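You operate a simulated robot arm through the tools that you are given. There is no shell and no other tool. Be economical: measure what you need, move in short steps, check, and stop when the job is done.

The job below is to be done with a simulated two-armed robot. You get a single attempt, and the scene is never put back.

JOB
Hold the small orange bin on the top of the grey ring bench steady with one hand and put the grey coupler from the top of the blue check bench in it with the other.

It is judged by the outcome, as a careful person would: the job done as asked, and still so three seconds after it is handed in. It fails if anything else is knocked over, pushed out of place, dropped, spilled or broken.

ROBOT AND FRAMES
Two 7-joint arms with three-finger grippers on one trunk, on a base that drives. Base frame: it is fixed to the floor where the robot stands at the start and does not move with it; the origin is under the middle of the robot, x ahead of it, y to its left, z up; the surface under the hand at the start is at about z = 800. Units: mm, degrees, N and s.
The left shoulder is at the start at [47, 154, 991], the right one opposite. With the tool pointing down near the work surface each hand reaches from about 220 to 640 mm from the robot's upright axis, wherever it stands, measured 20 degrees to its own side. Places, roughly: small orange bin [-1250, -2000, 750]. Payload 2.69 kg a hand.
The tool frame of a hand sits at the grasp point between the pads (the TCP): z along the fingers, y along the line on which they close. The tips reach 29 mm beyond it. The gripper opens to 120 mm. The gripper's body begins 78 mm behind the TCP.
Orientation is told as [roll, pitch, yaw] about the base's x, y, z axes, in that order, counted from this pose: with the fingers straight down and closing along the base's y, the tool's x points along the base's -x, its y along +y and its z along -z.

CONTROLS
- The arms move only by the tool nudge_tool. It takes "left_moves", "right_moves" or both (then of equal length, played together; a hand with none holds still); each is a list of rows, each a list of 6 numbers: the shift along the tool's x, y, z in mm, then the turn, a rotation vector about the tool's x, y, z in degrees. In form: [[tx, ty, tz, rx, ry, rz], ...]. A call has 1 to 10 rows; each row shifts and turns the commanded pose from where the row before left it, along the tool's axes as they then stand. "left_gripper" and "right_gripper" are, for a hand that has rows, the opening in per cent of the stroke, from 0 (shut) to 100 (fully open), set as the call begins (left out, the last holds). A row lasts 0.2 s, in which the tool goes at most 50 mm and 8.6 degrees; a call with a longer step from one row to the next is refused whole, and so is a gripper value outside its range. Where a pose cannot be reached the arm comes as near as it can. A force on the tool above 40 N (or 10 N above the force at the start of the call, whichever is more), or a blocked arm, ends the call early, and 0.2 s more pass. Each finger halts on what it meets, pressing with about 24 N; the grip force reading is that of the motor and also rises with nothing between the fingers. The clock runs only during rows and for 0.2 s after the last one: add rows that do not move to give the fingers time. It gives the time, the measured TCP pose, the force on the tool (base axes), the opening and the grip force at its end, in the units of the frame above (readings bear some noise), with the torque about the TCP (base axes, N m) and any sound that the robot's microphone picked up, and new pictures: "views" is both (left out), scene, wrist or none (wrist: the cameras of the hands that moved).
- Cameras (640 x 400 px; columns grow to the right, rows downward): "scene" is now at [168, -4.6, 1176.5]; the picture's right is [0.00, -1.00, 0.00], its down [-0.27, -0.00, -0.96] and it looks along [0.96, 0.00, -0.27] (base axes); focal length 237 px, centre (320, 200). "left" rides on the left gripper at [63, 0, -104] in its tool frame; the picture's right is [-0.01, 1.00, 0.00], its down [-0.83, 0.00, -0.56] and it looks along [-0.56, 0.00, 0.83] (tool axes); focal length 275 px, centre (320, 200). "right" rides on the right gripper at [63, 0, -104] in its tool frame; the picture's right is [0.00, 1.00, 0.00], its down [-0.83, 0.00, -0.56] and it looks along [-0.56, 0.00, 0.83] (tool axes); focal length 275 px, centre (320, 200). There is no depth. A picture from a camera that has moved, and an enlarged one, comes with that camera's place and axes in the base frame and with its lens. The place of the scene camera against the robot may be out by one fixed shift of up to 12 mm in any direction.
- raise_lower(by): slides the trunk up (or, below 0, down) by that many mm; the arms and the scene camera ride with it, the base frame stays. It gives what a move gives, with no picture.
- base_move(legs): drives the robot by 1 to 6 legs, each [ahead, left, turn to the left] in mm, mm and degrees, along the robot's own axes; the way and the turn of a leg run together, so that a leg with both is an arc; at most 1500 mm and 180 degrees a leg. The arms and the cameras ride along, it lands a little off, and it stops where it bumps. It gives what a move gives, and a new picture of the scene camera.
- head_to(pan, tilt): turns the head with the scene camera to pan (to the left, within 80 degrees either way) and tilt (down, from -29 to 69), counted from straight ahead of the robot. It gives what a move gives, and a new picture of the scene camera.
- enlarge(camera, box): a new picture of the part [left, top, right, bottom] of that camera's present view, enlarged. It takes no simulated time.
- close_job(): hands the job in; it is judged then, once.

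Go step by step. Nothing tells you exact positions but the pictures and the camera data: compare them with the known pose of the tool, close in by small moves and look again before you grip or let go. The budget is 120 turns and 260 pictures, counting those below and the enlarged ones. Unless the task says otherwise, let go and move clear before handing in, and close with one line.

The tools are called as a command line: name --argument value ..., lists and objects as JSON in quotes. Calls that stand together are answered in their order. nudge_tool: Moves the arms, as the interface text tells. Its arguments: {"type":"object","properties":{"left_moves":{"type":"array"},"left_gripper":{"type":"number"},"right_moves":{"type":"array"},"right_gripper":{"type":"number"},"views":{"type":"string","enum":["both","scene","wrist","none"]}},"required":[]} The other tools are called the same way: raise_lower (by) slides the trunk up or down; base_move (legs) drives the base; head_to (pan, tilt) turns the head that bears the scene camera; enlarge (camera, box) takes an enlarged picture of a part of a camera's view; close_job () hands the job in.

At the start:

```text
time: 0.0
left_tool_pos: [377.0, 148.8, 1106.9]
left_tool_rot: [0.0, 0.1, 0.1]
left_contact_force: [0.2, 0.3, 0.1]
left_ft_torque: [-0.01, 0.02, -0.01]
left_finger_gap: 120.1
left_grip_force: 0.2
right_tool_pos: [309.9, -147.9, 1044.6]
right_tool_rot: [-0.1, 0.1, 0.0]
right_contact_force: [0.0, -0.7, 0.1]
right_ft_torque: [-0.01, -0.03, 0.0]
right_finger_gap: 120.1
right_grip_force: 0.1
trunk travel left (down, up): [-360.0, 78.0]
robot x, y, heading: [-0.6, 2.2, 0.3]
head pan, tilt: [0.2, 15.8]
```

scene: 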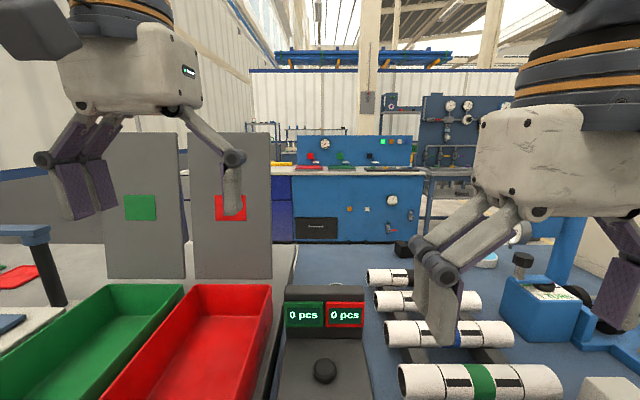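
right: 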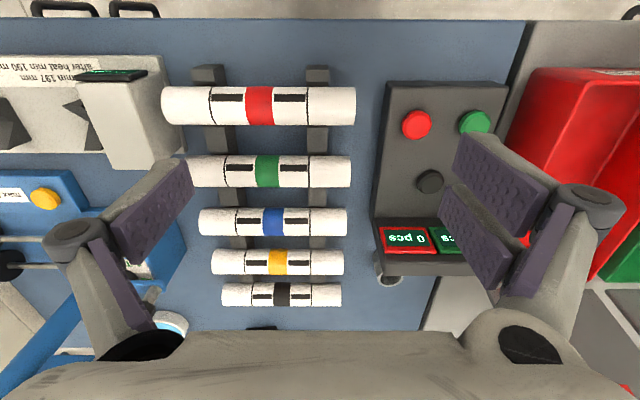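
left: 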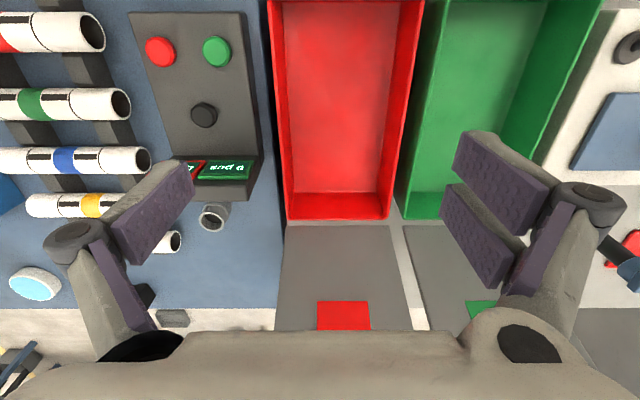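

I see a bench in front with coloured pipes, bins and a small grey cylinder (maybe the coupler) behind the counter box. I'll look closer and look around.

enlarge --camera "left" --box '[100, 120, 300, 330]'

head_to --pan 0 --tilt 45

head_to --pan -75 --tilt 20

head_to --pan 75 --tilt 20

```text
1.90 times, centred on (200, 225) of left
camera zoom: at [315.3, 149.6, 1209.3], right [0.0, 1.0, 0.0], down [0.83, 0.0, 0.56], along [0.56, 0.0, -0.83], focal length 524 px, centre (549, 152)
```

zoom: 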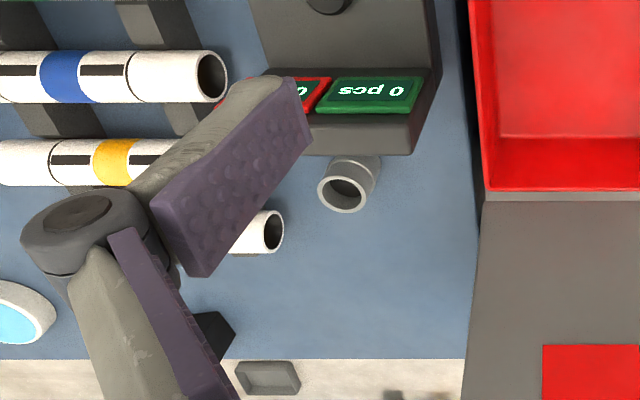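

```text
time: 0.9
left_tool_pos: [378.5, 150.2, 1105.0]
left_tool_rot: [-0.1, 0.0, 0.1]
left_contact_force: [-0.8, -0.5, -0.3]
left_ft_torque: [0.01, 0.04, 0.0]
left_finger_gap: 120.1
left_grip_force: 0.0
right_tool_pos: [309.6, -147.8, 1045.0]
right_tool_rot: [0.1, -0.1, 0.0]
right_contact_force: [0.8, 0.0, 0.3]
right_ft_torque: [0.05, -0.01, -0.01]
right_finger_gap: 119.8
right_grip_force: 0.0
trunk travel left (down, up): [-360.0, 78.0]
robot x, y, heading: [-1.6, 0.2, 0.1]
head pan, tilt: [0.0, 45.0]
camera scene: at [156.0, -5.0, 1131.1], right [0.0, -1.0, 0.0], down [-0.71, 0.0, -0.71], along [0.71, 0.0, -0.71], focal length 237 px, centre (320, 200)
```

scene: 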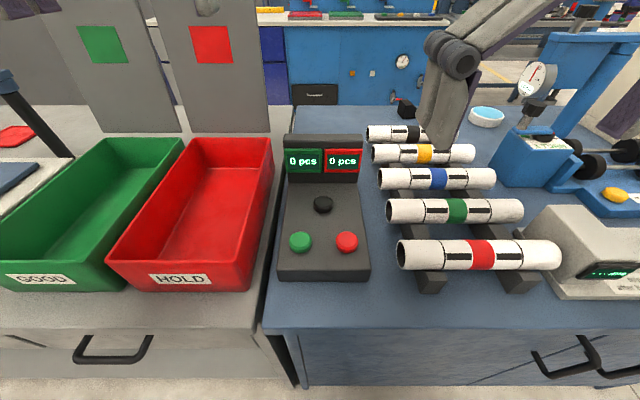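

```text
time: 2.4
left_tool_pos: [377.9, 148.9, 1106.3]
left_tool_rot: [0.0, -0.1, 0.2]
left_contact_force: [0.6, 0.1, -0.5]
left_ft_torque: [-0.01, -0.01, 0.02]
left_finger_gap: 120.2
left_grip_force: 0.0
right_tool_pos: [310.6, -147.0, 1045.7]
right_tool_rot: [0.0, 0.0, 0.0]
right_contact_force: [0.5, 0.0, -0.3]
right_ft_torque: [-0.01, -0.01, 0.0]
right_finger_gap: 119.7
right_grip_force: 0.2
trunk travel left (down, up): [-360.0, 78.0]
robot x, y, heading: [-4.3, 2.7, -0.1]
head pan, tilt: [-75.0, 20.0]
camera scene: at [98.8, -94.9, 1169.7], right [-0.97, -0.26, 0.0], down [-0.09, 0.33, -0.94], along [0.24, -0.91, -0.34], focal length 237 px, centre (320, 200)
```

scene: 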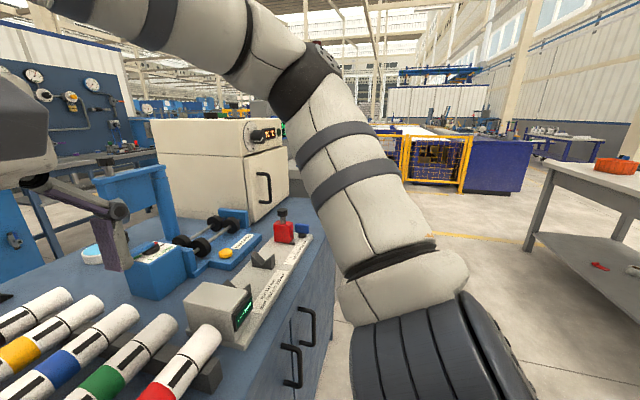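

```text
time: 4.8
left_tool_pos: [377.9, 149.9, 1105.6]
left_tool_rot: [-0.1, -0.1, 0.0]
left_contact_force: [0.0, -0.8, 0.2]
left_ft_torque: [0.03, 0.0, -0.01]
left_finger_gap: 119.9
left_grip_force: 0.1
right_tool_pos: [310.1, -146.3, 1046.4]
right_tool_rot: [0.0, 0.0, 0.0]
right_contact_force: [0.9, -0.2, -0.2]
right_ft_torque: [-0.02, -0.01, 0.03]
right_finger_gap: 120.0
right_grip_force: 0.1
trunk travel left (down, up): [-360.0, 78.0]
robot x, y, heading: [1.1, 1.9, -0.1]
head pan, tilt: [75.0, 20.0]
camera scene: at [98.8, 84.9, 1169.7], right [0.97, -0.26, 0.0], down [-0.09, -0.33, -0.94], along [0.24, 0.91, -0.34], focal length 237 px, centre (320, 200)
```

scene: 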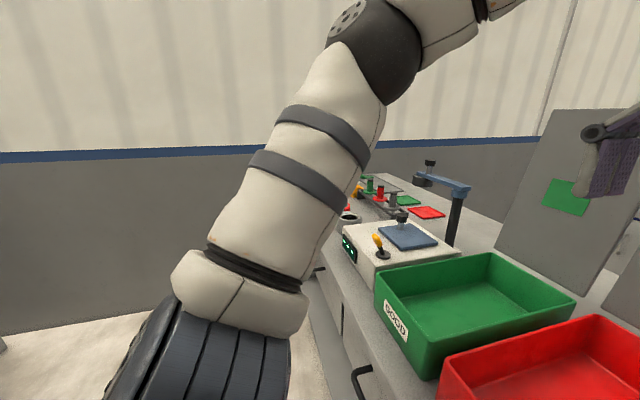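

The grey tube standing behind the counter box, at about [604,-35,830], is likely the coupler. I'll bring the right hand over for a look and move the left hand away.

nudge_tool --right_moves '[[-35, 28, 0, 0, 0, 0], [-35, 28, 0, 0, 0, 0], [-35, 28, 0, 0, 0, 0], [-35, 28, 0, 0, 0, 0], [0, 0, 0, 0, 0, 0]]' --left_moves '[[0, 25, 0, 0, 0, 0], [0, 25, 0, 0, 0, 0], [0, 25, 0, 0, 0, 0], [0, 25, 0, 0, 0, 0], [0, 0, 0, 0, 0, 0]]' --views "wrist"

head_to --pan 0 --tilt 30

```text
time: 6.0
left_tool_pos: [380.5, 242.4, 1094.8]
left_tool_rot: [0.0, -0.1, 0.0]
left_contact_force: [0.6, -0.2, 0.3]
left_ft_torque: [0.03, 0.02, 0.0]
left_finger_gap: 119.7
left_grip_force: 0.0
left hand out of reach, approached as far as the arm can: row 3, 4
right_tool_pos: [451.6, -33.2, 1045.8]
right_tool_rot: [0.1, 0.0, 0.0]
right_contact_force: [0.5, 0.3, 0.4]
right_ft_torque: [0.02, 0.01, 0.03]
right_finger_gap: 119.7
right_grip_force: 0.0
trunk travel left (down, up): [-360.0, 78.0]
robot x, y, heading: [1.4, 1.0, 0.2]
head pan, tilt: [75.0, 20.0]
camera right: at [387.9, -34.1, 1150.2], right [-0.01, 1.0, 0.0], down [0.83, 0.0, 0.56], along [0.56, 0.0, -0.83], focal length 275 px, centre (320, 200)
camera left: at [317.7, 242.6, 1197.8], right [0.0, 1.0, 0.0], down [0.83, 0.0, 0.56], along [0.56, 0.0, -0.83], focal length 275 px, centre (320, 200)
```

right: 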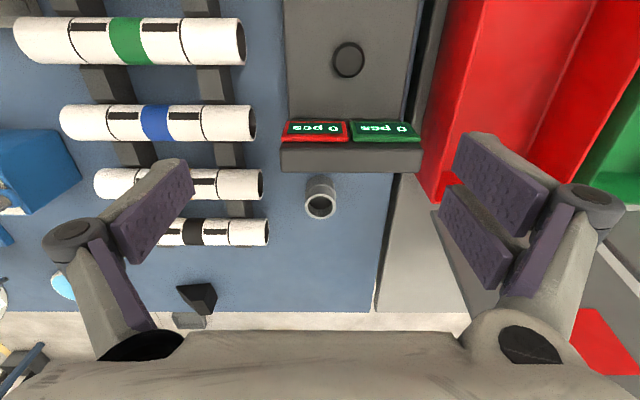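
left: 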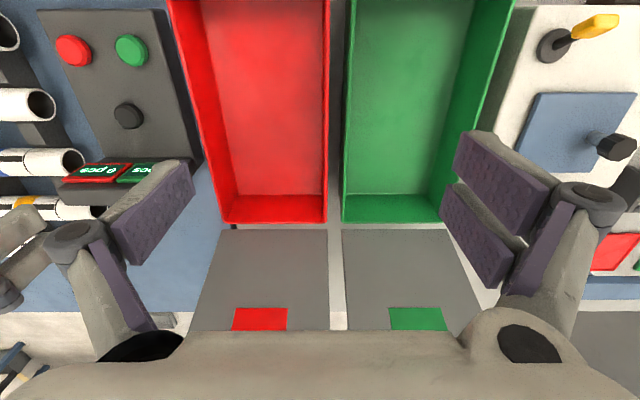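

```text
time: 7.4
left_tool_pos: [380.6, 243.1, 1094.0]
left_tool_rot: [-0.1, 0.0, 0.1]
left_contact_force: [-0.1, 0.2, -0.1]
left_ft_torque: [0.03, 0.0, -0.02]
left_finger_gap: 120.1
left_grip_force: 0.0
right_tool_pos: [451.2, -33.4, 1046.9]
right_tool_rot: [0.0, 0.0, 0.0]
right_contact_force: [-1.0, -0.2, 0.4]
right_ft_torque: [-0.02, 0.0, 0.0]
right_finger_gap: 120.1
right_grip_force: 0.1
trunk travel left (down, up): [-360.0, 78.0]
robot x, y, heading: [0.5, 1.5, -0.0]
head pan, tilt: [0.0, 30.0]
camera scene: at [165.1, -4.9, 1153.7], right [0.0, -1.0, 0.0], down [-0.5, 0.0, -0.87], along [0.87, 0.0, -0.5], focal length 237 px, centre (320, 200)
```

scene: 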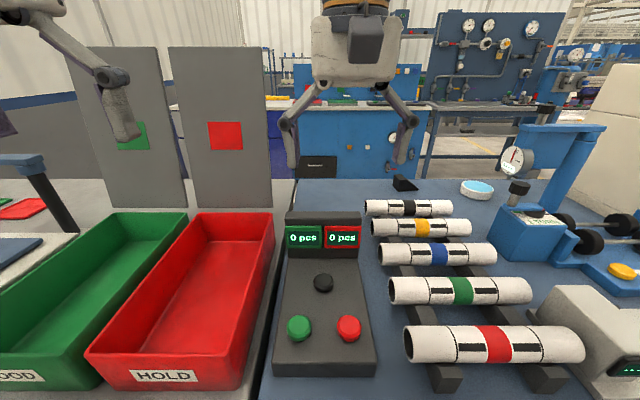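

enlarge --camera "right" --box '[270, 110, 430, 230]'

```text
3.33 times, centred on (350, 170) of right
camera zoom: at [388.2, -33.7, 1150.1], right [0.0, 1.0, 0.0], down [0.83, 0.0, 0.56], along [0.56, 0.0, -0.83], focal length 918 px, centre (220, 300)
```

zoom: 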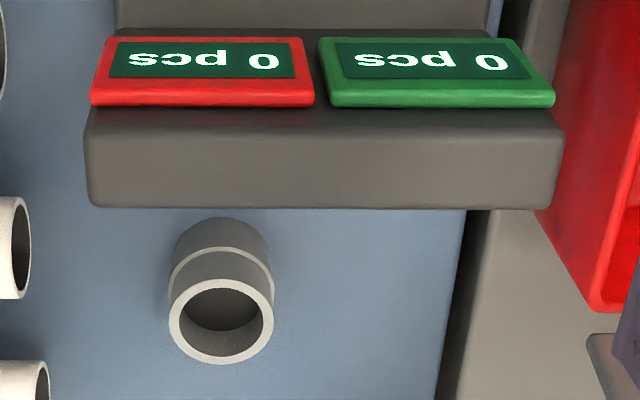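

The coupler stands with its top at about [607,-33,842] and is about 43 mm wide. I'll move the right hand above it and part-way down.

nudge_tool --right_moves '[[-39, 0, 0, 0, 0, 0], [-39, 0, 0, 0, 0, 0], [-39, 0, 0, 0, 0, 0], [-39, 0, 0, 0, 0, 0], [0, 0, 40, 0, 0, 0], [0, 0, 40, 0, 0, 0], [0, 0, 40, 0, 0, 0], [0, 0, 0, 0, 0, 0]]'

```text
time: 9.0
left_tool_pos: [381.3, 244.4, 1094.7]
left_tool_rot: [-0.1, -0.1, 0.1]
left_contact_force: [0.5, 0.4, 1.0]
left_ft_torque: [0.01, 0.05, 0.01]
left_finger_gap: 119.6
left_grip_force: 0.0
right_tool_pos: [515.6, -34.8, 929.9]
right_tool_rot: [1.6, -0.9, 0.1]
right_contact_force: [-8.3, 3.0, 15.9]
right_ft_torque: [0.98, 0.34, 0.53]
right_finger_gap: 121.2
right_grip_force: 0.1
right hand out of reach, approached as far as the arm can: row 2, 3, 4
trunk travel left (down, up): [-360.0, 78.0]
robot x, y, heading: [-3.5, -3.9, -0.1]
head pan, tilt: [0.0, 30.0]
stopped in row 7 (right hand): the force on the tool passed its limit at 66 N (the readings are from after the stop); the commanded pose is now the measured one
camera scene: at [163.9, -4.8, 1154.0], right [0.0, -1.0, 0.0], down [-0.5, 0.0, -0.87], along [0.87, 0.0, -0.5], focal length 237 px, centre (320, 200)
camera right: at [451.5, -39.7, 1034.1], right [-0.01, 1.0, 0.03], down [0.82, -0.01, 0.57], along [0.57, 0.03, -0.82], focal length 275 px, centre (320, 200)
```

scene: 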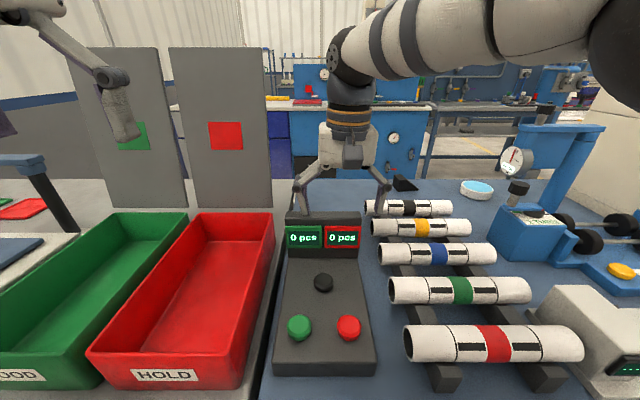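
right: 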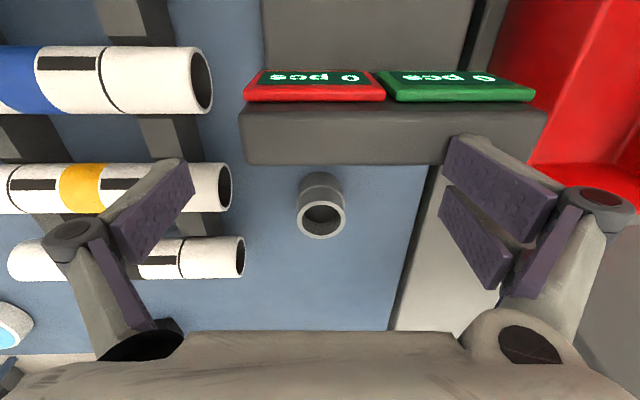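

The reach fell short and a finger touched the top of the counter box. I'll lift clear and look down at the room between the base and the bench before driving closer.

nudge_tool --right_moves '[[0, 0, -40, 0, 0, 0], [0, 0, -40, 0, 0, 0], [0, 0, -30, 0, 0, 0], [0, 0, 0, 0, 0, 0]]' --views "wrist"

head_to --pan 0 --tilt 69

```text
time: 10.0
left_tool_pos: [380.5, 243.4, 1093.4]
left_tool_rot: [0.0, 0.0, 0.0]
left_contact_force: [-0.5, -0.5, 0.3]
left_ft_torque: [0.0, -0.02, 0.01]
left_finger_gap: 119.9
left_grip_force: 0.1
right_tool_pos: [516.7, -44.0, 1035.0]
right_tool_rot: [1.2, -0.7, 0.0]
right_contact_force: [-0.2, 0.4, -0.2]
right_ft_torque: [0.01, -0.04, 0.0]
right_finger_gap: 120.0
right_grip_force: 0.0
right hand out of reach, approached as far as the arm can: row 3
trunk travel left (down, up): [-360.0, 78.0]
robot x, y, heading: [0.4, -1.1, -0.3]
head pan, tilt: [0.0, 30.0]
camera right: at [451.8, -45.7, 1138.9], right [-0.01, 1.0, 0.02], down [0.82, -0.01, 0.57], along [0.57, 0.02, -0.82], focal length 275 px, centre (320, 200)
```

right: 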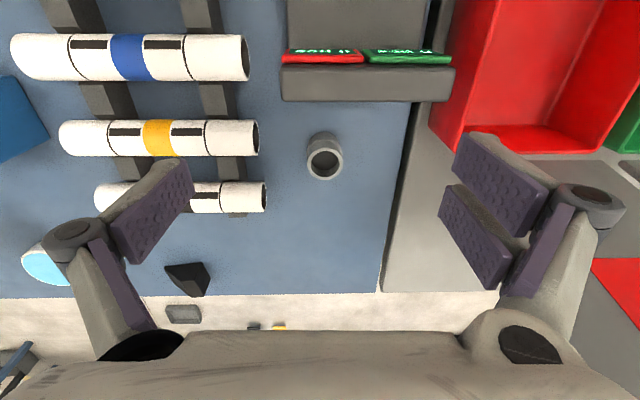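

```text
time: 11.0
left_tool_pos: [380.7, 243.7, 1093.7]
left_tool_rot: [0.0, 0.0, 0.1]
left_contact_force: [0.1, 0.2, 0.6]
left_ft_torque: [0.01, -0.04, 0.0]
left_finger_gap: 120.0
left_grip_force: 0.1
right_tool_pos: [515.6, -42.8, 1035.6]
right_tool_rot: [1.4, -0.7, -0.1]
right_contact_force: [0.8, 0.5, 0.1]
right_ft_torque: [0.01, -0.01, 0.0]
right_finger_gap: 120.2
right_grip_force: 0.1
trunk travel left (down, up): [-360.0, 78.0]
robot x, y, heading: [2.9, 1.3, 0.1]
head pan, tilt: [0.0, 68.8]
camera scene: at [130.7, -4.9, 1102.2], right [0.0, -1.0, 0.0], down [-0.93, 0.0, -0.36], along [0.36, 0.0, -0.93], focal length 237 px, centre (320, 200)
```

scene: 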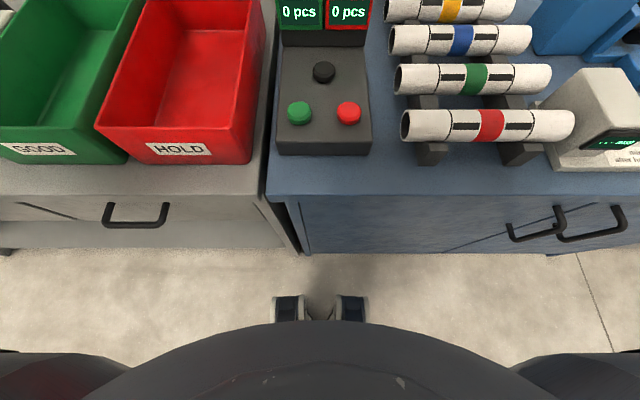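

There are about 130 mm free in front of the base. I'll pull the left hand back, then drive 95 mm ahead and 60 mm to the left.

nudge_tool --left_moves '[[40, -10, 0, 0, 0, 0], [40, -10, 0, 0, 0, 0], [30, -10, 0, 0, 0, 0], [0, 0, 0, 0, 0, 0]]' --right_moves '[[20, 0, 0, 0, 0, 0], [20, 0, 0, 0, 0, 0], [0, 0, 0, 0, 0, 0], [0, 0, 0, 0, 0, 0]]' --views "none"

base_move --legs '[[0, 60, 0], [95, 0, 0]]'

```text
time: 12.0
left_tool_pos: [275.9, 207.4, 1081.1]
left_tool_rot: [-0.1, -0.1, 0.1]
left_contact_force: [-0.3, 0.3, 0.6]
left_ft_torque: [0.01, -0.01, -0.02]
left_finger_gap: 119.9
left_grip_force: 0.0
left hand out of reach, approached as far as the arm can: row 1, 2
right_tool_pos: [476.5, -41.3, 1036.4]
right_tool_rot: [1.4, -0.9, 0.1]
right_contact_force: [0.2, 0.3, 0.4]
right_ft_torque: [-0.04, 0.02, -0.03]
right_finger_gap: 119.9
right_grip_force: 0.1
trunk travel left (down, up): [-360.0, 78.0]
robot x, y, heading: [-1.5, 0.9, -0.1]
head pan, tilt: [0.0, 68.8]
```

```text
time: 13.8
left_tool_pos: [314.4, 265.9, 1080.5]
left_tool_rot: [-0.1, -0.1, 0.2]
left_contact_force: [-0.8, -0.4, 0.3]
left_ft_torque: [0.0, -0.06, 0.0]
left_finger_gap: 120.0
left_grip_force: 0.1
right_tool_pos: [514.6, 16.0, 1035.1]
right_tool_rot: [1.3, -0.6, -0.1]
right_contact_force: [-1.6, -0.3, -0.9]
right_ft_torque: [0.01, -0.07, 0.02]
right_finger_gap: 119.9
right_grip_force: 0.0
trunk travel left (down, up): [-360.0, 78.0]
robot x, y, heading: [42.4, 57.3, 0.0]
head pan, tilt: [0.0, 68.8]
stopped in leg 2: the robot was blocked; the commanded pose is now the measured one
camera scene: at [168.4, 54.0, 1102.5], right [0.0, -1.0, 0.0], down [-0.93, 0.0, -0.36], along [0.36, 0.0, -0.93], focal length 237 px, centre (320, 200)
```

scene: 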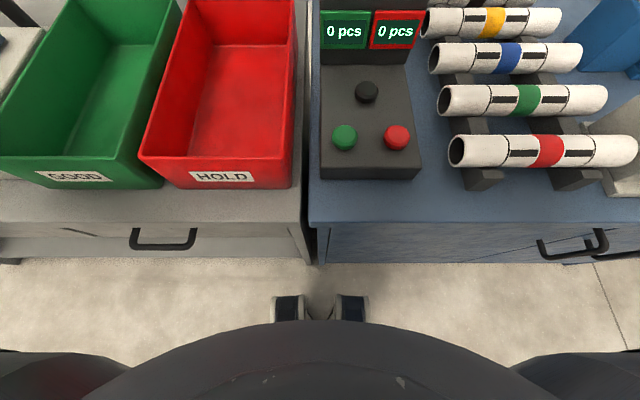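

The base is blocked at x=42. I'll back off slightly, move further left for better reach, and raise the trunk.

base_move --legs '[[-6, 0, 0], [0, 95, 0]]'

raise_lower --by 75

nudge_tool --right_moves '[[0, -40, 0, 0, 0, 0], [0, -40, 0, 0, 0, 0], [0, -40, 0, 0, 0, 0], [0, -30, 0, 0, 0, 0], [0, 0, 40, 0, 0, 0], [0, 0, 40, 0, 0, 0], [0, 0, 30, 0, 0, 0], [0, 0, 0, 0, 0, 0]]'

```text
time: 15.5
left_tool_pos: [311.6, 361.3, 1081.1]
left_tool_rot: [-0.1, 0.1, 0.0]
left_contact_force: [0.0, 1.3, -0.1]
left_ft_torque: [-0.04, 0.01, 0.03]
left_finger_gap: 119.9
left_grip_force: 0.1
right_tool_pos: [510.5, 113.8, 1033.6]
right_tool_rot: [1.3, -0.6, -0.1]
right_contact_force: [-1.0, 0.6, 0.0]
right_ft_torque: [-0.03, -0.03, 0.01]
right_finger_gap: 120.0
right_grip_force: 0.0
trunk travel left (down, up): [-360.0, 78.0]
robot x, y, heading: [33.8, 155.4, -0.1]
head pan, tilt: [0.0, 68.8]
camera scene: at [164.4, 150.2, 1102.2], right [0.0, -1.0, 0.0], down [-0.93, 0.0, -0.36], along [0.36, 0.0, -0.93], focal length 237 px, centre (320, 200)
```

scene: 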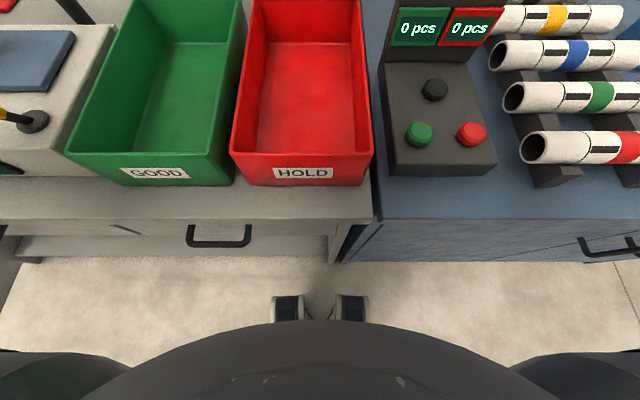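

```text
time: 16.6
left_tool_pos: [311.4, 362.1, 1153.1]
left_tool_rot: [-0.1, 0.3, 0.2]
left_contact_force: [-0.6, -1.4, -0.1]
left_ft_torque: [0.01, 0.03, 0.01]
left_finger_gap: 119.7
left_grip_force: 0.1
right_tool_pos: [512.2, 112.1, 1106.6]
right_tool_rot: [1.4, -0.3, -0.1]
right_contact_force: [0.0, 0.1, -0.7]
right_ft_torque: [0.0, 0.03, 0.0]
right_finger_gap: 120.0
right_grip_force: 0.0
trunk travel left (down, up): [-435.0, 3.0]
robot x, y, heading: [32.7, 153.1, -0.1]
head pan, tilt: [0.0, 68.8]
```

```text
time: 18.4
left_tool_pos: [310.4, 361.2, 1155.9]
left_tool_rot: [-0.1, 0.1, 0.0]
left_contact_force: [-0.2, 0.3, 0.6]
left_ft_torque: [-0.03, -0.01, -0.02]
left_finger_gap: 119.8
left_grip_force: 0.1
right_tool_pos: [512.6, -38.0, 995.6]
right_tool_rot: [1.2, -0.5, -0.1]
right_contact_force: [0.2, 0.7, -1.2]
right_ft_torque: [0.01, 0.0, 0.0]
right_finger_gap: 119.9
right_grip_force: 0.1
trunk travel left (down, up): [-435.0, 3.0]
robot x, y, heading: [34.3, 153.1, 0.0]
head pan, tilt: [0.0, 68.8]
camera scene: at [97.2, 149.7, 1188.6], right [0.0, -1.0, 0.0], down [-0.93, 0.0, -0.36], along [0.36, 0.0, -0.93], focal length 237 px, centre (320, 200)
camera right: at [447.8, -39.9, 1098.7], right [0.0, 1.0, 0.02], down [0.82, -0.01, 0.56], along [0.57, 0.02, -0.82], focal length 275 px, centre (320, 200)
```

scene: 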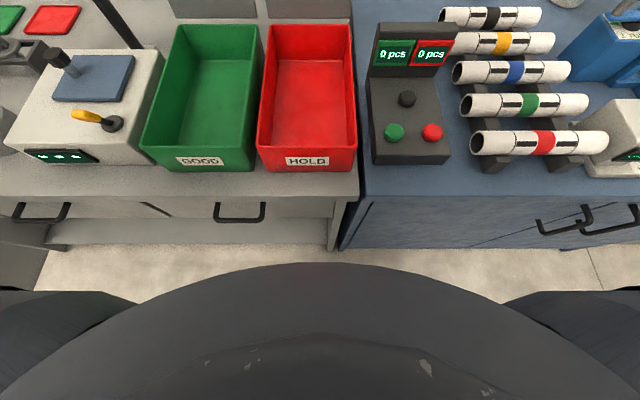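
right: 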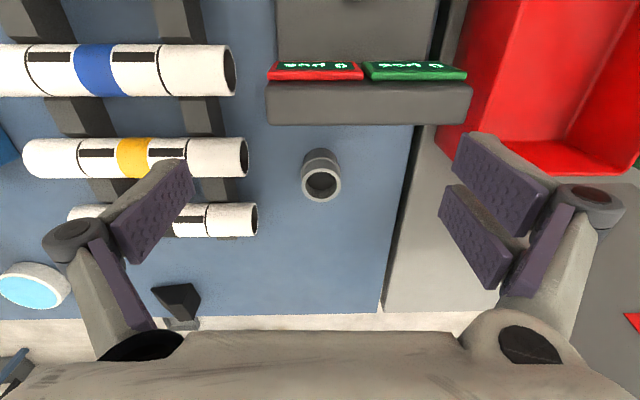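

Coupler confirmed at [606,-33]. I'll move over it with the opening reduced to about 80 mm to clear the pipe ends.

nudge_tool --right_moves '[[-32, 2, 0, 1.2, 0.6, 0], [-32, 2, 0, 0, 0, 0], [-30, 1, 0, 0, 0, 0], [0, 0, 25, 0, 0, 0], [0, 0, 0, 0, 0, 0]]' --right_gripper 67 --views "wrist"

```text
time: 19.6
left_tool_pos: [309.9, 361.3, 1156.0]
left_tool_rot: [-0.1, 0.1, 0.0]
left_contact_force: [-0.5, 0.2, -1.2]
left_ft_torque: [0.03, 0.03, 0.0]
left_finger_gap: 120.1
left_grip_force: 0.0
right_tool_pos: [578.5, -33.6, 970.1]
right_tool_rot: [0.1, 0.0, 0.0]
right_contact_force: [-1.1, 0.3, -0.6]
right_ft_torque: [0.02, -0.02, 0.01]
right_finger_gap: 80.1
right_grip_force: 0.2
right hand out of reach, approached as far as the arm can: row 3
trunk travel left (down, up): [-435.0, 3.0]
robot x, y, heading: [31.3, 156.7, 0.2]
head pan, tilt: [0.0, 68.8]
camera right: at [517.3, -33.5, 1073.7], right [0.0, 1.0, 0.0], down [0.83, 0.0, 0.56], along [0.56, 0.0, -0.83], focal length 275 px, centre (320, 200)
```

right: 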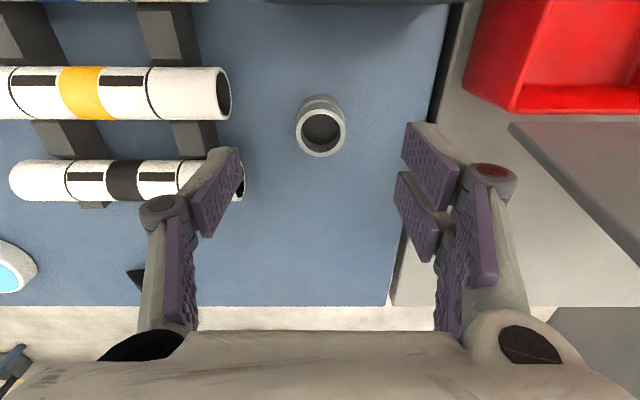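

At x=578, past the box's rear edge. I'll go lower, then finish forward.

nudge_tool --right_moves '[[0, 0, 35, 0, 0, 0], [0, 0, 35, 0, 0, 0], [-28, 0, 0, 0, 0, 0], [0, 0, 0, 0, 0, 0]]' --views "wrist"

```text
time: 20.6
left_tool_pos: [308.7, 362.2, 1157.2]
left_tool_rot: [-0.1, 0.1, 0.0]
left_contact_force: [0.8, -0.2, -0.8]
left_ft_torque: [0.0, -0.03, 0.03]
left_finger_gap: 119.8
left_grip_force: 0.0
right_tool_pos: [597.3, -32.0, 900.0]
right_tool_rot: [0.1, -0.2, -0.2]
right_contact_force: [-1.0, -0.5, -0.2]
right_ft_torque: [-0.01, 0.0, 0.02]
right_finger_gap: 80.7
right_grip_force: 0.1
right hand out of reach, approached as far as the arm can: row 3
trunk travel left (down, up): [-435.0, 3.0]
robot x, y, heading: [31.8, 154.4, 0.1]
head pan, tilt: [0.0, 68.8]
camera right: at [534.3, -32.9, 1003.6], right [0.0, 1.0, 0.0], down [0.83, 0.0, 0.56], along [0.56, 0.0, -0.83], focal length 275 px, centre (320, 200)
```

right: 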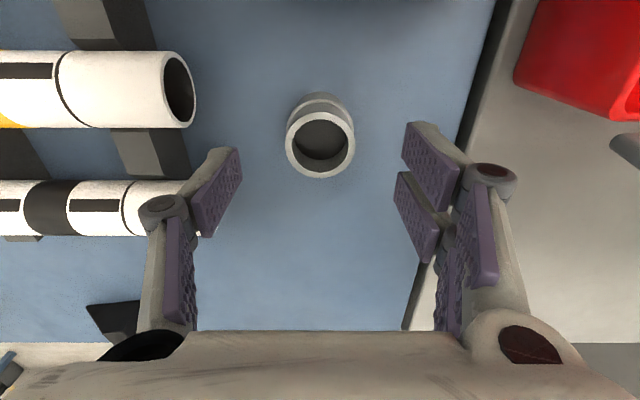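

Nearly over it; the coupler is about 6 mm further forward. I'll descend to the grip height.

nudge_tool --right_moves '[[0, 0, 30, 0, 0, 0], [-8, -1, 0, 0, 0, 0], [0, 0, 20, 0, 0, 0], [0, 0, 10, 0, 0, 0], [0, 0, 0, 0, 0, 0]]' --views "wrist"

```text
time: 21.8
left_tool_pos: [311.2, 361.5, 1155.9]
left_tool_rot: [-0.1, 0.1, 0.2]
left_contact_force: [0.3, -0.4, 0.9]
left_ft_torque: [0.02, 0.01, 0.02]
left_finger_gap: 120.1
left_grip_force: 0.1
right_tool_pos: [598.3, -33.2, 837.5]
right_tool_rot: [0.2, 0.0, -0.1]
right_contact_force: [0.1, 0.6, -0.1]
right_ft_torque: [0.02, 0.03, 0.01]
right_finger_gap: 80.3
right_grip_force: 0.1
right hand out of reach, approached as far as the arm can: row 2
trunk travel left (down, up): [-435.0, 3.0]
robot x, y, heading: [33.1, 157.3, 0.1]
head pan, tilt: [0.0, 68.8]
camera right: at [535.3, -33.3, 943.0], right [0.0, 1.0, 0.0], down [0.83, 0.0, 0.56], along [0.56, 0.0, -0.83], focal length 275 px, centre (320, 200)
```

right: 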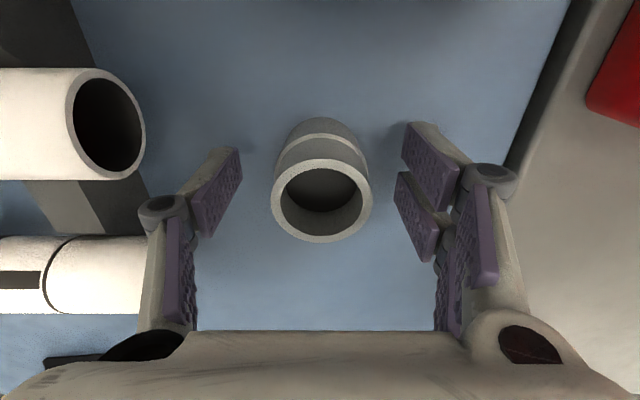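

The coupler's axis is about 5 mm ahead of the grasp line. I'll nudge forward and close.

nudge_tool --right_moves '[[-6, 0, 0, 0, 0, 0], [0, 0, 0, 0, 0, 0]]' --views "none"

nudge_tool --right_moves '[[0, 0, 0, 0, 0, 0], [0, 0, 0, 0, 0, 0], [0, 0, 0, 0, 0, 0]]' --right_gripper 25 --views "wrist"

```text
time: 22.4
left_tool_pos: [310.3, 361.6, 1155.0]
left_tool_rot: [-0.1, 0.1, 0.2]
left_contact_force: [-0.3, 0.2, 0.8]
left_ft_torque: [0.03, 0.03, -0.02]
left_finger_gap: 120.0
left_grip_force: 0.0
right_tool_pos: [599.2, -32.7, 839.7]
right_tool_rot: [0.1, 0.0, -0.1]
right_contact_force: [0.8, -0.1, -0.1]
right_ft_torque: [0.0, 0.01, -0.01]
right_finger_gap: 80.1
right_grip_force: 0.0
right hand out of reach, approached as far as the arm can: row 1
trunk travel left (down, up): [-435.0, 3.0]
robot x, y, heading: [33.4, 155.3, -0.2]
head pan, tilt: [0.0, 68.8]
```

```text
time: 23.2
left_tool_pos: [310.9, 361.5, 1155.6]
left_tool_rot: [-0.1, 0.1, 0.2]
left_contact_force: [0.3, 0.4, 0.3]
left_ft_torque: [0.02, 0.01, 0.0]
left_finger_gap: 120.2
left_grip_force: 0.0
right_tool_pos: [598.8, -33.9, 839.0]
right_tool_rot: [0.1, 0.0, -0.1]
right_contact_force: [-0.4, -1.3, 1.1]
right_ft_torque: [0.01, -0.01, -0.01]
right_finger_gap: 39.5
right_grip_force: 24.4
trunk travel left (down, up): [-435.0, 3.0]
robot x, y, heading: [34.5, 155.6, 0.1]
head pan, tilt: [0.0, 68.8]
camera right: at [535.6, -34.0, 943.6], right [0.0, 1.0, 0.0], down [0.83, 0.0, 0.56], along [0.56, 0.0, -0.83], focal length 275 px, centre (320, 200)
```

right: 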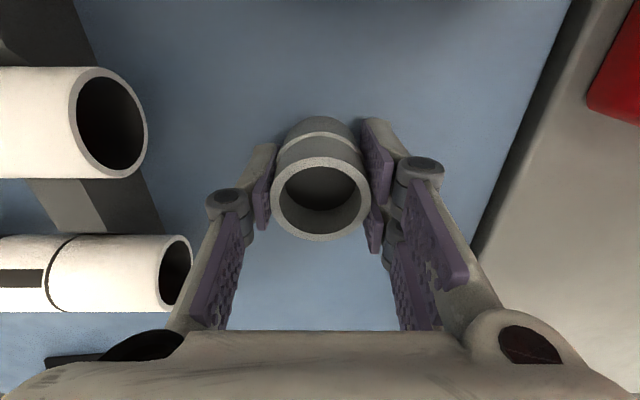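

The coupler is gripped at 39.5 mm with 24 N. I'll lift it.

nudge_tool --right_moves '[[0, 0, -10, 0, 0, 0], [0, 0, -25, 0, 0, 0], [0, 0, -30, 0, 0, 0], [10, 0, -30, 0, 0, 0], [15, 0, -30, 0, 0, 0], [15, 0, -30, 0, 0, 0], [0, 0, -20, 0, 0, 0], [0, 0, 0, 0, 0, 0]]' --views "wrist"

head_to --pan -75 --tilt 15

```text
time: 25.0
left_tool_pos: [310.0, 361.1, 1155.9]
left_tool_rot: [-0.1, 0.1, 0.1]
left_contact_force: [-0.4, -0.8, 0.0]
left_ft_torque: [-0.02, -0.02, 0.0]
left_finger_gap: 120.2
left_grip_force: 0.0
right_tool_pos: [559.2, -32.9, 1013.6]
right_tool_rot: [0.1, 0.0, -0.1]
right_contact_force: [0.4, 0.2, 0.4]
right_ft_torque: [0.02, -0.02, 0.01]
right_finger_gap: 39.4
right_grip_force: 24.3
trunk travel left (down, up): [-435.0, 3.0]
robot x, y, heading: [35.1, 156.7, -0.1]
head pan, tilt: [0.0, 68.8]
camera right: at [495.9, -33.0, 1117.0], right [0.0, 1.0, 0.0], down [0.83, 0.0, 0.56], along [0.56, 0.0, -0.83], focal length 275 px, centre (320, 200)
```

right: 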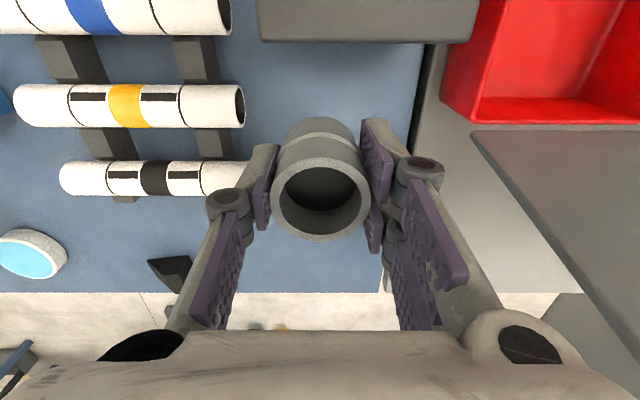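

```text
time: 26.5
left_tool_pos: [311.1, 362.3, 1155.0]
left_tool_rot: [0.0, 0.1, 0.1]
left_contact_force: [-0.7, 0.1, -0.9]
left_ft_torque: [-0.01, 0.02, -0.01]
left_finger_gap: 120.0
left_grip_force: 0.1
right_tool_pos: [560.2, -31.2, 1012.6]
right_tool_rot: [0.1, 0.0, -0.1]
right_contact_force: [0.0, 0.4, -0.7]
right_ft_torque: [0.01, 0.01, 0.0]
right_finger_gap: 39.3
right_grip_force: 24.3
trunk travel left (down, up): [-435.0, 3.0]
robot x, y, heading: [31.0, 155.5, 0.2]
head pan, tilt: [-75.0, 15.0]
camera scene: at [65.7, 59.6, 1264.1], right [-0.97, -0.26, 0.0], down [-0.07, 0.25, -0.97], along [0.25, -0.93, -0.26], focal length 237 px, centre (320, 200)
```

scene: 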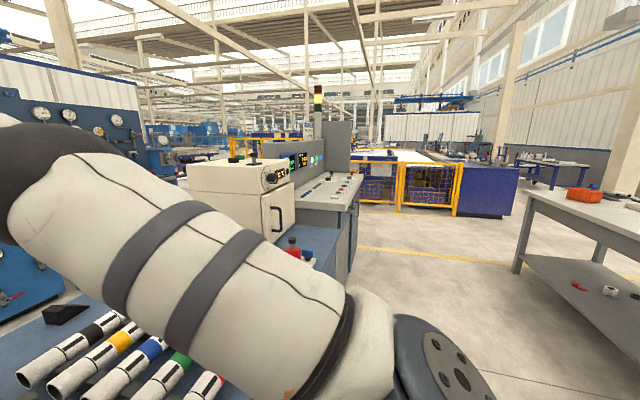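

The coupler is lifted. I'll back away from the bench and turn right towards the ring bench.

base_move --legs '[[-650, 0, 0], [0, 0, -90]]'

head_to --pan 0 --tilt 25

head_to --pan -45 --tilt 25

```text
time: 34.0
left_tool_pos: [-425.7, -126.3, 1156.2]
left_tool_rot: [-0.1, 0.1, -91.3]
left_contact_force: [0.2, 0.2, 0.1]
left_ft_torque: [-0.03, 0.0, 0.0]
left_finger_gap: 119.8
left_grip_force: 0.0
right_tool_pos: [-826.4, -364.7, 1012.8]
right_tool_rot: [0.2, 0.1, -91.5]
right_contact_force: [0.7, 0.5, -1.3]
right_ft_torque: [-0.02, 0.0, -0.02]
right_finger_gap: 39.6
right_grip_force: 24.0
trunk travel left (down, up): [-435.0, 3.0]
robot x, y, heading: [-628.3, 157.6, -91.5]
head pan, tilt: [-75.0, 15.0]
camera scene: at [-714.4, 123.9, 1264.2], right [-0.23, 0.97, 0.0], down [0.25, 0.06, -0.97], along [-0.94, -0.23, -0.26], focal length 237 px, centre (320, 200)
```

scene: 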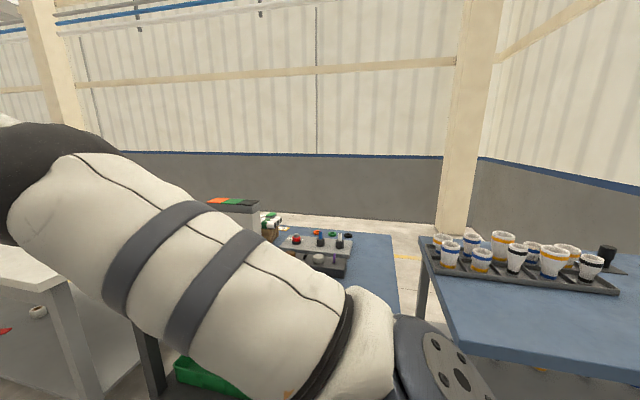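

```text
time: 35.5
left_tool_pos: [-426.7, -126.0, 1155.9]
left_tool_rot: [-0.1, 0.1, -91.3]
left_contact_force: [-0.6, -0.2, 0.0]
left_ft_torque: [-0.01, 0.03, 0.0]
left_finger_gap: 120.0
left_grip_force: 0.1
right_tool_pos: [-827.4, -364.8, 1011.9]
right_tool_rot: [0.2, 0.0, -91.5]
right_contact_force: [0.4, -0.2, -0.7]
right_ft_torque: [0.0, 0.0, -0.05]
right_finger_gap: 39.3
right_grip_force: 24.2
trunk travel left (down, up): [-435.0, 3.0]
robot x, y, heading: [-627.4, 154.2, -91.5]
head pan, tilt: [0.0, 25.0]
camera scene: at [-626.0, 53.6, 1248.0], right [-1.0, 0.03, 0.0], down [0.01, 0.42, -0.91], along [-0.02, -0.91, -0.42], focal length 237 px, centre (320, 200)
```

scene: 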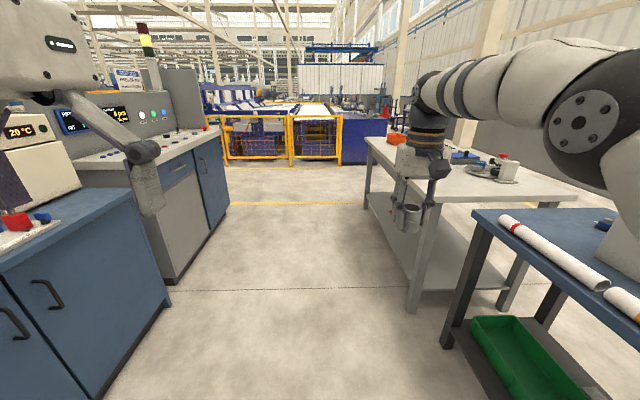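

```text
time: 36.6
left_tool_pos: [-426.6, -126.3, 1155.8]
left_tool_rot: [-0.1, 0.1, -91.3]
left_contact_force: [1.2, -0.1, 0.1]
left_ft_torque: [0.0, -0.03, 0.0]
left_finger_gap: 119.8
left_grip_force: 0.0
right_tool_pos: [-825.2, -363.7, 1013.0]
right_tool_rot: [0.2, 0.0, -91.5]
right_contact_force: [0.3, 0.8, -0.2]
right_ft_torque: [-0.01, -0.02, 0.04]
right_finger_gap: 39.3
right_grip_force: 23.8
trunk travel left (down, up): [-435.0, 3.0]
robot x, y, heading: [-627.8, 157.3, -91.5]
head pan, tilt: [-45.0, 25.0]
camera scene: at [-690.3, 82.2, 1247.9], right [-0.69, 0.72, 0.0], down [0.31, 0.29, -0.91], along [-0.66, -0.62, -0.42], focal length 237 px, centre (320, 200)
```

scene: 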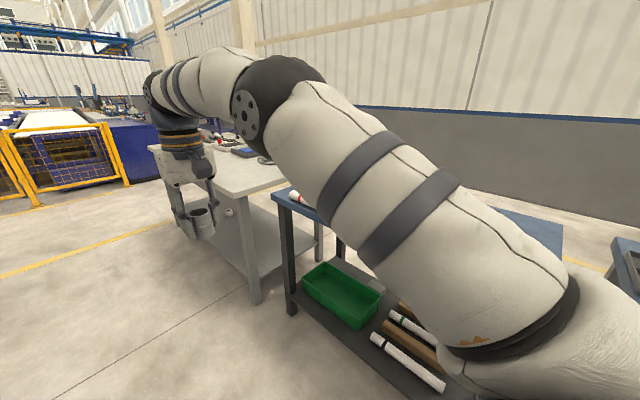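

The ring bench runs along the right of the aisle with the orange bin on it. I'll drive down the aisle keeping left, then look again.

base_move --legs '[[1300, 150, 1.5]]'

head_to --pan -35 --tilt 25

```text
time: 43.3
left_tool_pos: [-304.7, -1446.5, 1156.4]
left_tool_rot: [-0.1, 0.0, -91.0]
left_contact_force: [-0.1, 0.1, -0.3]
left_ft_torque: [0.03, -0.01, 0.0]
left_finger_gap: 120.0
left_grip_force: 0.0
right_tool_pos: [-704.3, -1687.6, 1012.4]
right_tool_rot: [0.0, 0.0, -91.1]
right_contact_force: [0.0, -0.5, -0.5]
right_ft_torque: [0.02, -0.02, 0.01]
right_finger_gap: 39.4
right_grip_force: 24.2
trunk travel left (down, up): [-435.0, 3.0]
robot x, y, heading: [-506.6, -1165.1, -91.3]
head pan, tilt: [-45.0, 25.0]
camera scene: at [-570.2, -1239.8, 1247.9], right [-0.69, 0.72, 0.0], down [0.3, 0.29, -0.91], along [-0.65, -0.63, -0.42], focal length 237 px, centre (320, 200)
```

scene: 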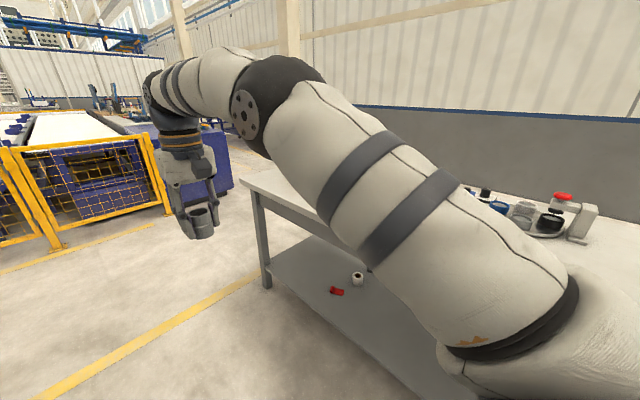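

```text
time: 44.0
left_tool_pos: [-304.8, -1446.5, 1155.2]
left_tool_rot: [-0.1, 0.1, -90.9]
left_contact_force: [-0.7, -0.1, -0.1]
left_ft_torque: [-0.03, -0.01, 0.0]
left_finger_gap: 119.8
left_grip_force: 0.1
right_tool_pos: [-702.8, -1686.6, 1012.0]
right_tool_rot: [0.1, 0.1, -91.1]
right_contact_force: [0.0, 0.3, -1.3]
right_ft_torque: [0.0, 0.0, -0.04]
right_finger_gap: 39.6
right_grip_force: 23.8
trunk travel left (down, up): [-435.0, 3.0]
robot x, y, heading: [-508.5, -1163.6, -91.4]
head pan, tilt: [-35.0, 25.0]
camera scene: at [-558.1, -1250.2, 1248.0], right [-0.81, 0.59, 0.0], down [0.25, 0.34, -0.91], along [-0.53, -0.73, -0.42], focal length 237 px, centre (320, 200)
```

scene: 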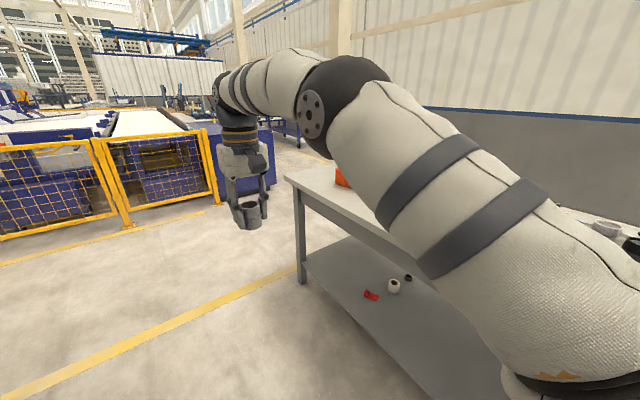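

The bin is at about [-1390,-2190]. I'll drive on until abreast of it and turn to face the bench.

base_move --legs '[[950, 0, 0], [0, 0, -88.6]]'

head_to --pan 0 --tilt 30

```text
time: 52.6
left_tool_pos: [-788.0, -2317.4, 1154.6]
left_tool_rot: [-0.1, 0.0, -177.3]
left_contact_force: [-0.1, -0.8, 0.5]
left_ft_torque: [-0.01, 0.0, 0.02]
left_finger_gap: 120.1
left_grip_force: 0.1
right_tool_pos: [-1053.6, -1934.4, 1012.7]
right_tool_rot: [0.1, 0.0, -177.6]
right_contact_force: [-0.3, -0.3, -0.6]
right_ft_torque: [-0.02, -0.02, 0.01]
right_finger_gap: 39.7
right_grip_force: 24.1
trunk travel left (down, up): [-435.0, 3.0]
robot x, y, heading: [-519.3, -2099.9, -177.4]
head pan, tilt: [-35.0, 25.0]
camera scene: at [-600.7, -2054.5, 1247.9], right [0.54, 0.84, 0.0], down [0.36, -0.23, -0.91], along [-0.76, 0.49, -0.42], focal length 237 px, centre (320, 200)
```

scene: 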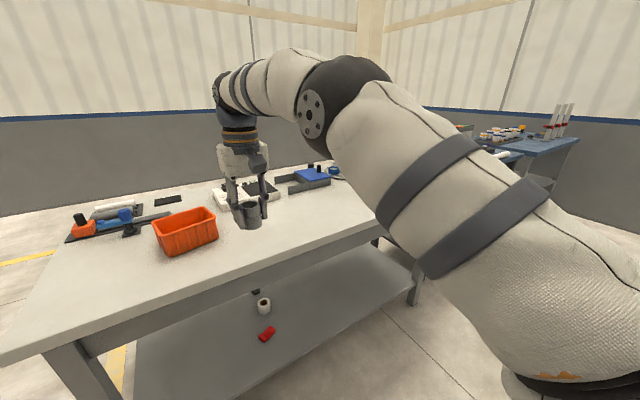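

```text
time: 53.6
left_tool_pos: [-787.2, -2317.6, 1155.0]
left_tool_rot: [-0.1, 0.2, -177.3]
left_contact_force: [0.5, -0.4, 0.1]
left_ft_torque: [-0.01, 0.0, -0.01]
left_finger_gap: 120.2
left_grip_force: 0.0
right_tool_pos: [-1053.6, -1935.0, 1014.0]
right_tool_rot: [0.1, 0.0, -177.5]
right_contact_force: [-0.2, -0.1, -1.1]
right_ft_torque: [-0.02, 0.02, 0.03]
right_finger_gap: 39.6
right_grip_force: 23.7
trunk travel left (down, up): [-435.0, 3.0]
robot x, y, heading: [-520.5, -2097.7, -177.7]
head pan, tilt: [0.0, 30.0]
camera scene: at [-613.3, -2107.9, 1240.0], right [-0.04, 1.0, 0.0], down [0.5, 0.02, -0.87], along [-0.87, -0.04, -0.5], focal length 237 px, centre (320, 200)
```

scene: 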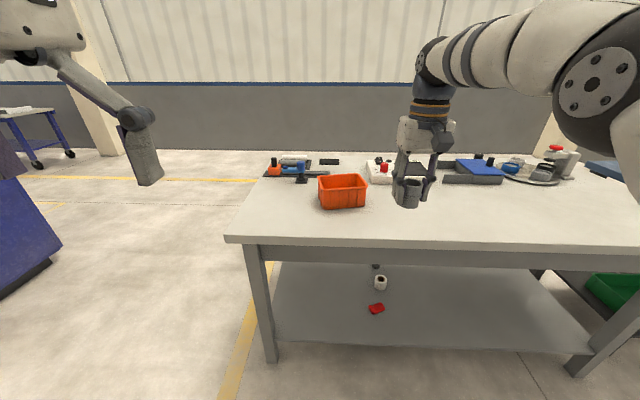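

The bin is in front. I need the bench height, so I'll lower the trunk 100 mm and look again for parallax.

raise_lower --by -100

enlarge --camera "scene" --box '[220, 120, 420, 245]'

nudge_tool --left_moves '[[0, 0, 0, 0, 0, 0]]' --right_moves '[[0, 0, 0, 0, 0, 0]]'

```text
time: 54.9
left_tool_pos: [-795.1, -2317.1, 1043.6]
left_tool_rot: [-0.2, 2.6, -177.3]
left_contact_force: [-0.2, -0.3, 0.6]
left_ft_torque: [0.0, -0.01, 0.0]
left_finger_gap: 119.9
left_grip_force: 0.0
right_tool_pos: [-1053.1, -1934.6, 913.6]
right_tool_rot: [0.2, -0.1, -177.5]
right_contact_force: [0.9, 0.2, 0.1]
right_ft_torque: [-0.04, 0.02, 0.0]
right_finger_gap: 39.4
right_grip_force: 23.6
trunk travel left (down, up): [-335.0, 103.0]
robot x, y, heading: [-521.3, -2097.0, -177.8]
head pan, tilt: [0.0, 30.0]
```

```text
3.20 times, centred on (320, 182) of scene
camera zoom: at [-690.7, -2111.4, 1125.0], right [-0.04, 1.0, 0.0], down [0.5, 0.02, -0.87], along [-0.87, -0.04, -0.5], focal length 760 px, centre (320, 256)
```

zoom: 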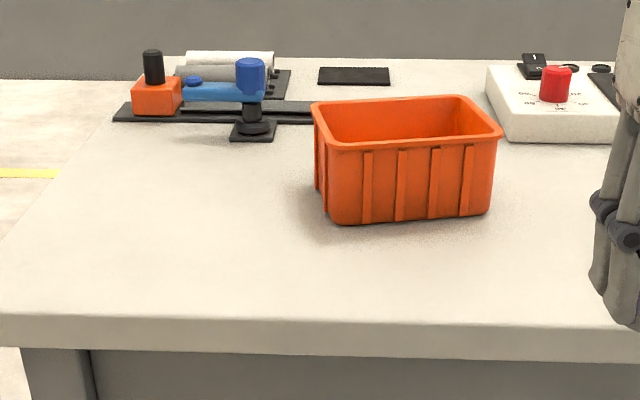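

```text
time: 55.3
left_tool_pos: [-796.1, -2317.7, 1043.0]
left_tool_rot: [-0.2, 2.5, -177.4]
left_contact_force: [-0.1, 0.3, -0.6]
left_ft_torque: [-0.04, 0.03, 0.01]
left_finger_gap: 120.0
left_grip_force: 0.1
right_tool_pos: [-1054.0, -1936.0, 912.4]
right_tool_rot: [0.0, 0.0, -177.4]
right_contact_force: [0.2, -0.1, -0.1]
right_ft_torque: [0.03, 0.01, -0.01]
right_finger_gap: 39.5
right_grip_force: 23.9
trunk travel left (down, up): [-335.0, 103.0]
robot x, y, heading: [-517.2, -2097.0, -177.3]
head pan, tilt: [0.0, 30.0]
camera scene: at [-690.9, -2111.4, 1125.0], right [-0.04, 1.0, 0.0], down [0.5, 0.02, -0.87], along [-0.87, -0.04, -0.5], focal length 237 px, centre (320, 200)
camera right: at [-990.3, -1931.8, 1017.1], right [0.05, -1.0, 0.0], down [-0.83, -0.04, 0.56], along [-0.56, -0.03, -0.83], focal length 275 px, centre (320, 200)
camera left: at [-737.3, -2315.2, 1149.5], right [0.04, -1.0, 0.0], down [-0.85, -0.04, 0.52], along [-0.52, -0.02, -0.85], focal length 275 px, centre (320, 200)
```

scene: 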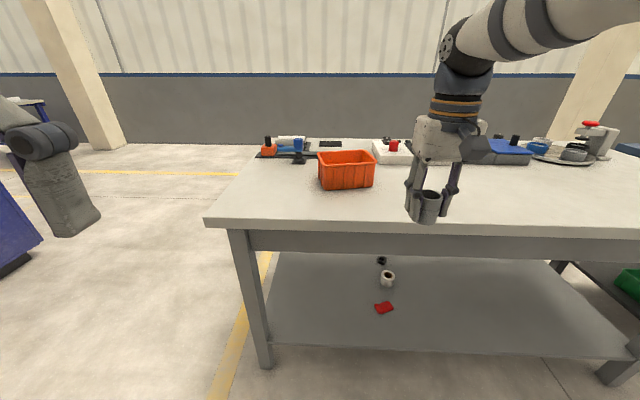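
right: 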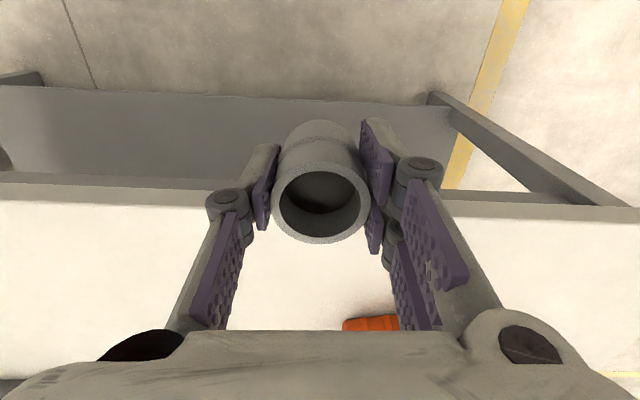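
left: 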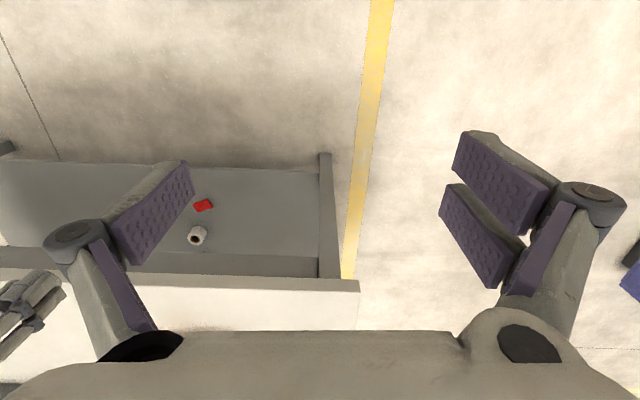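

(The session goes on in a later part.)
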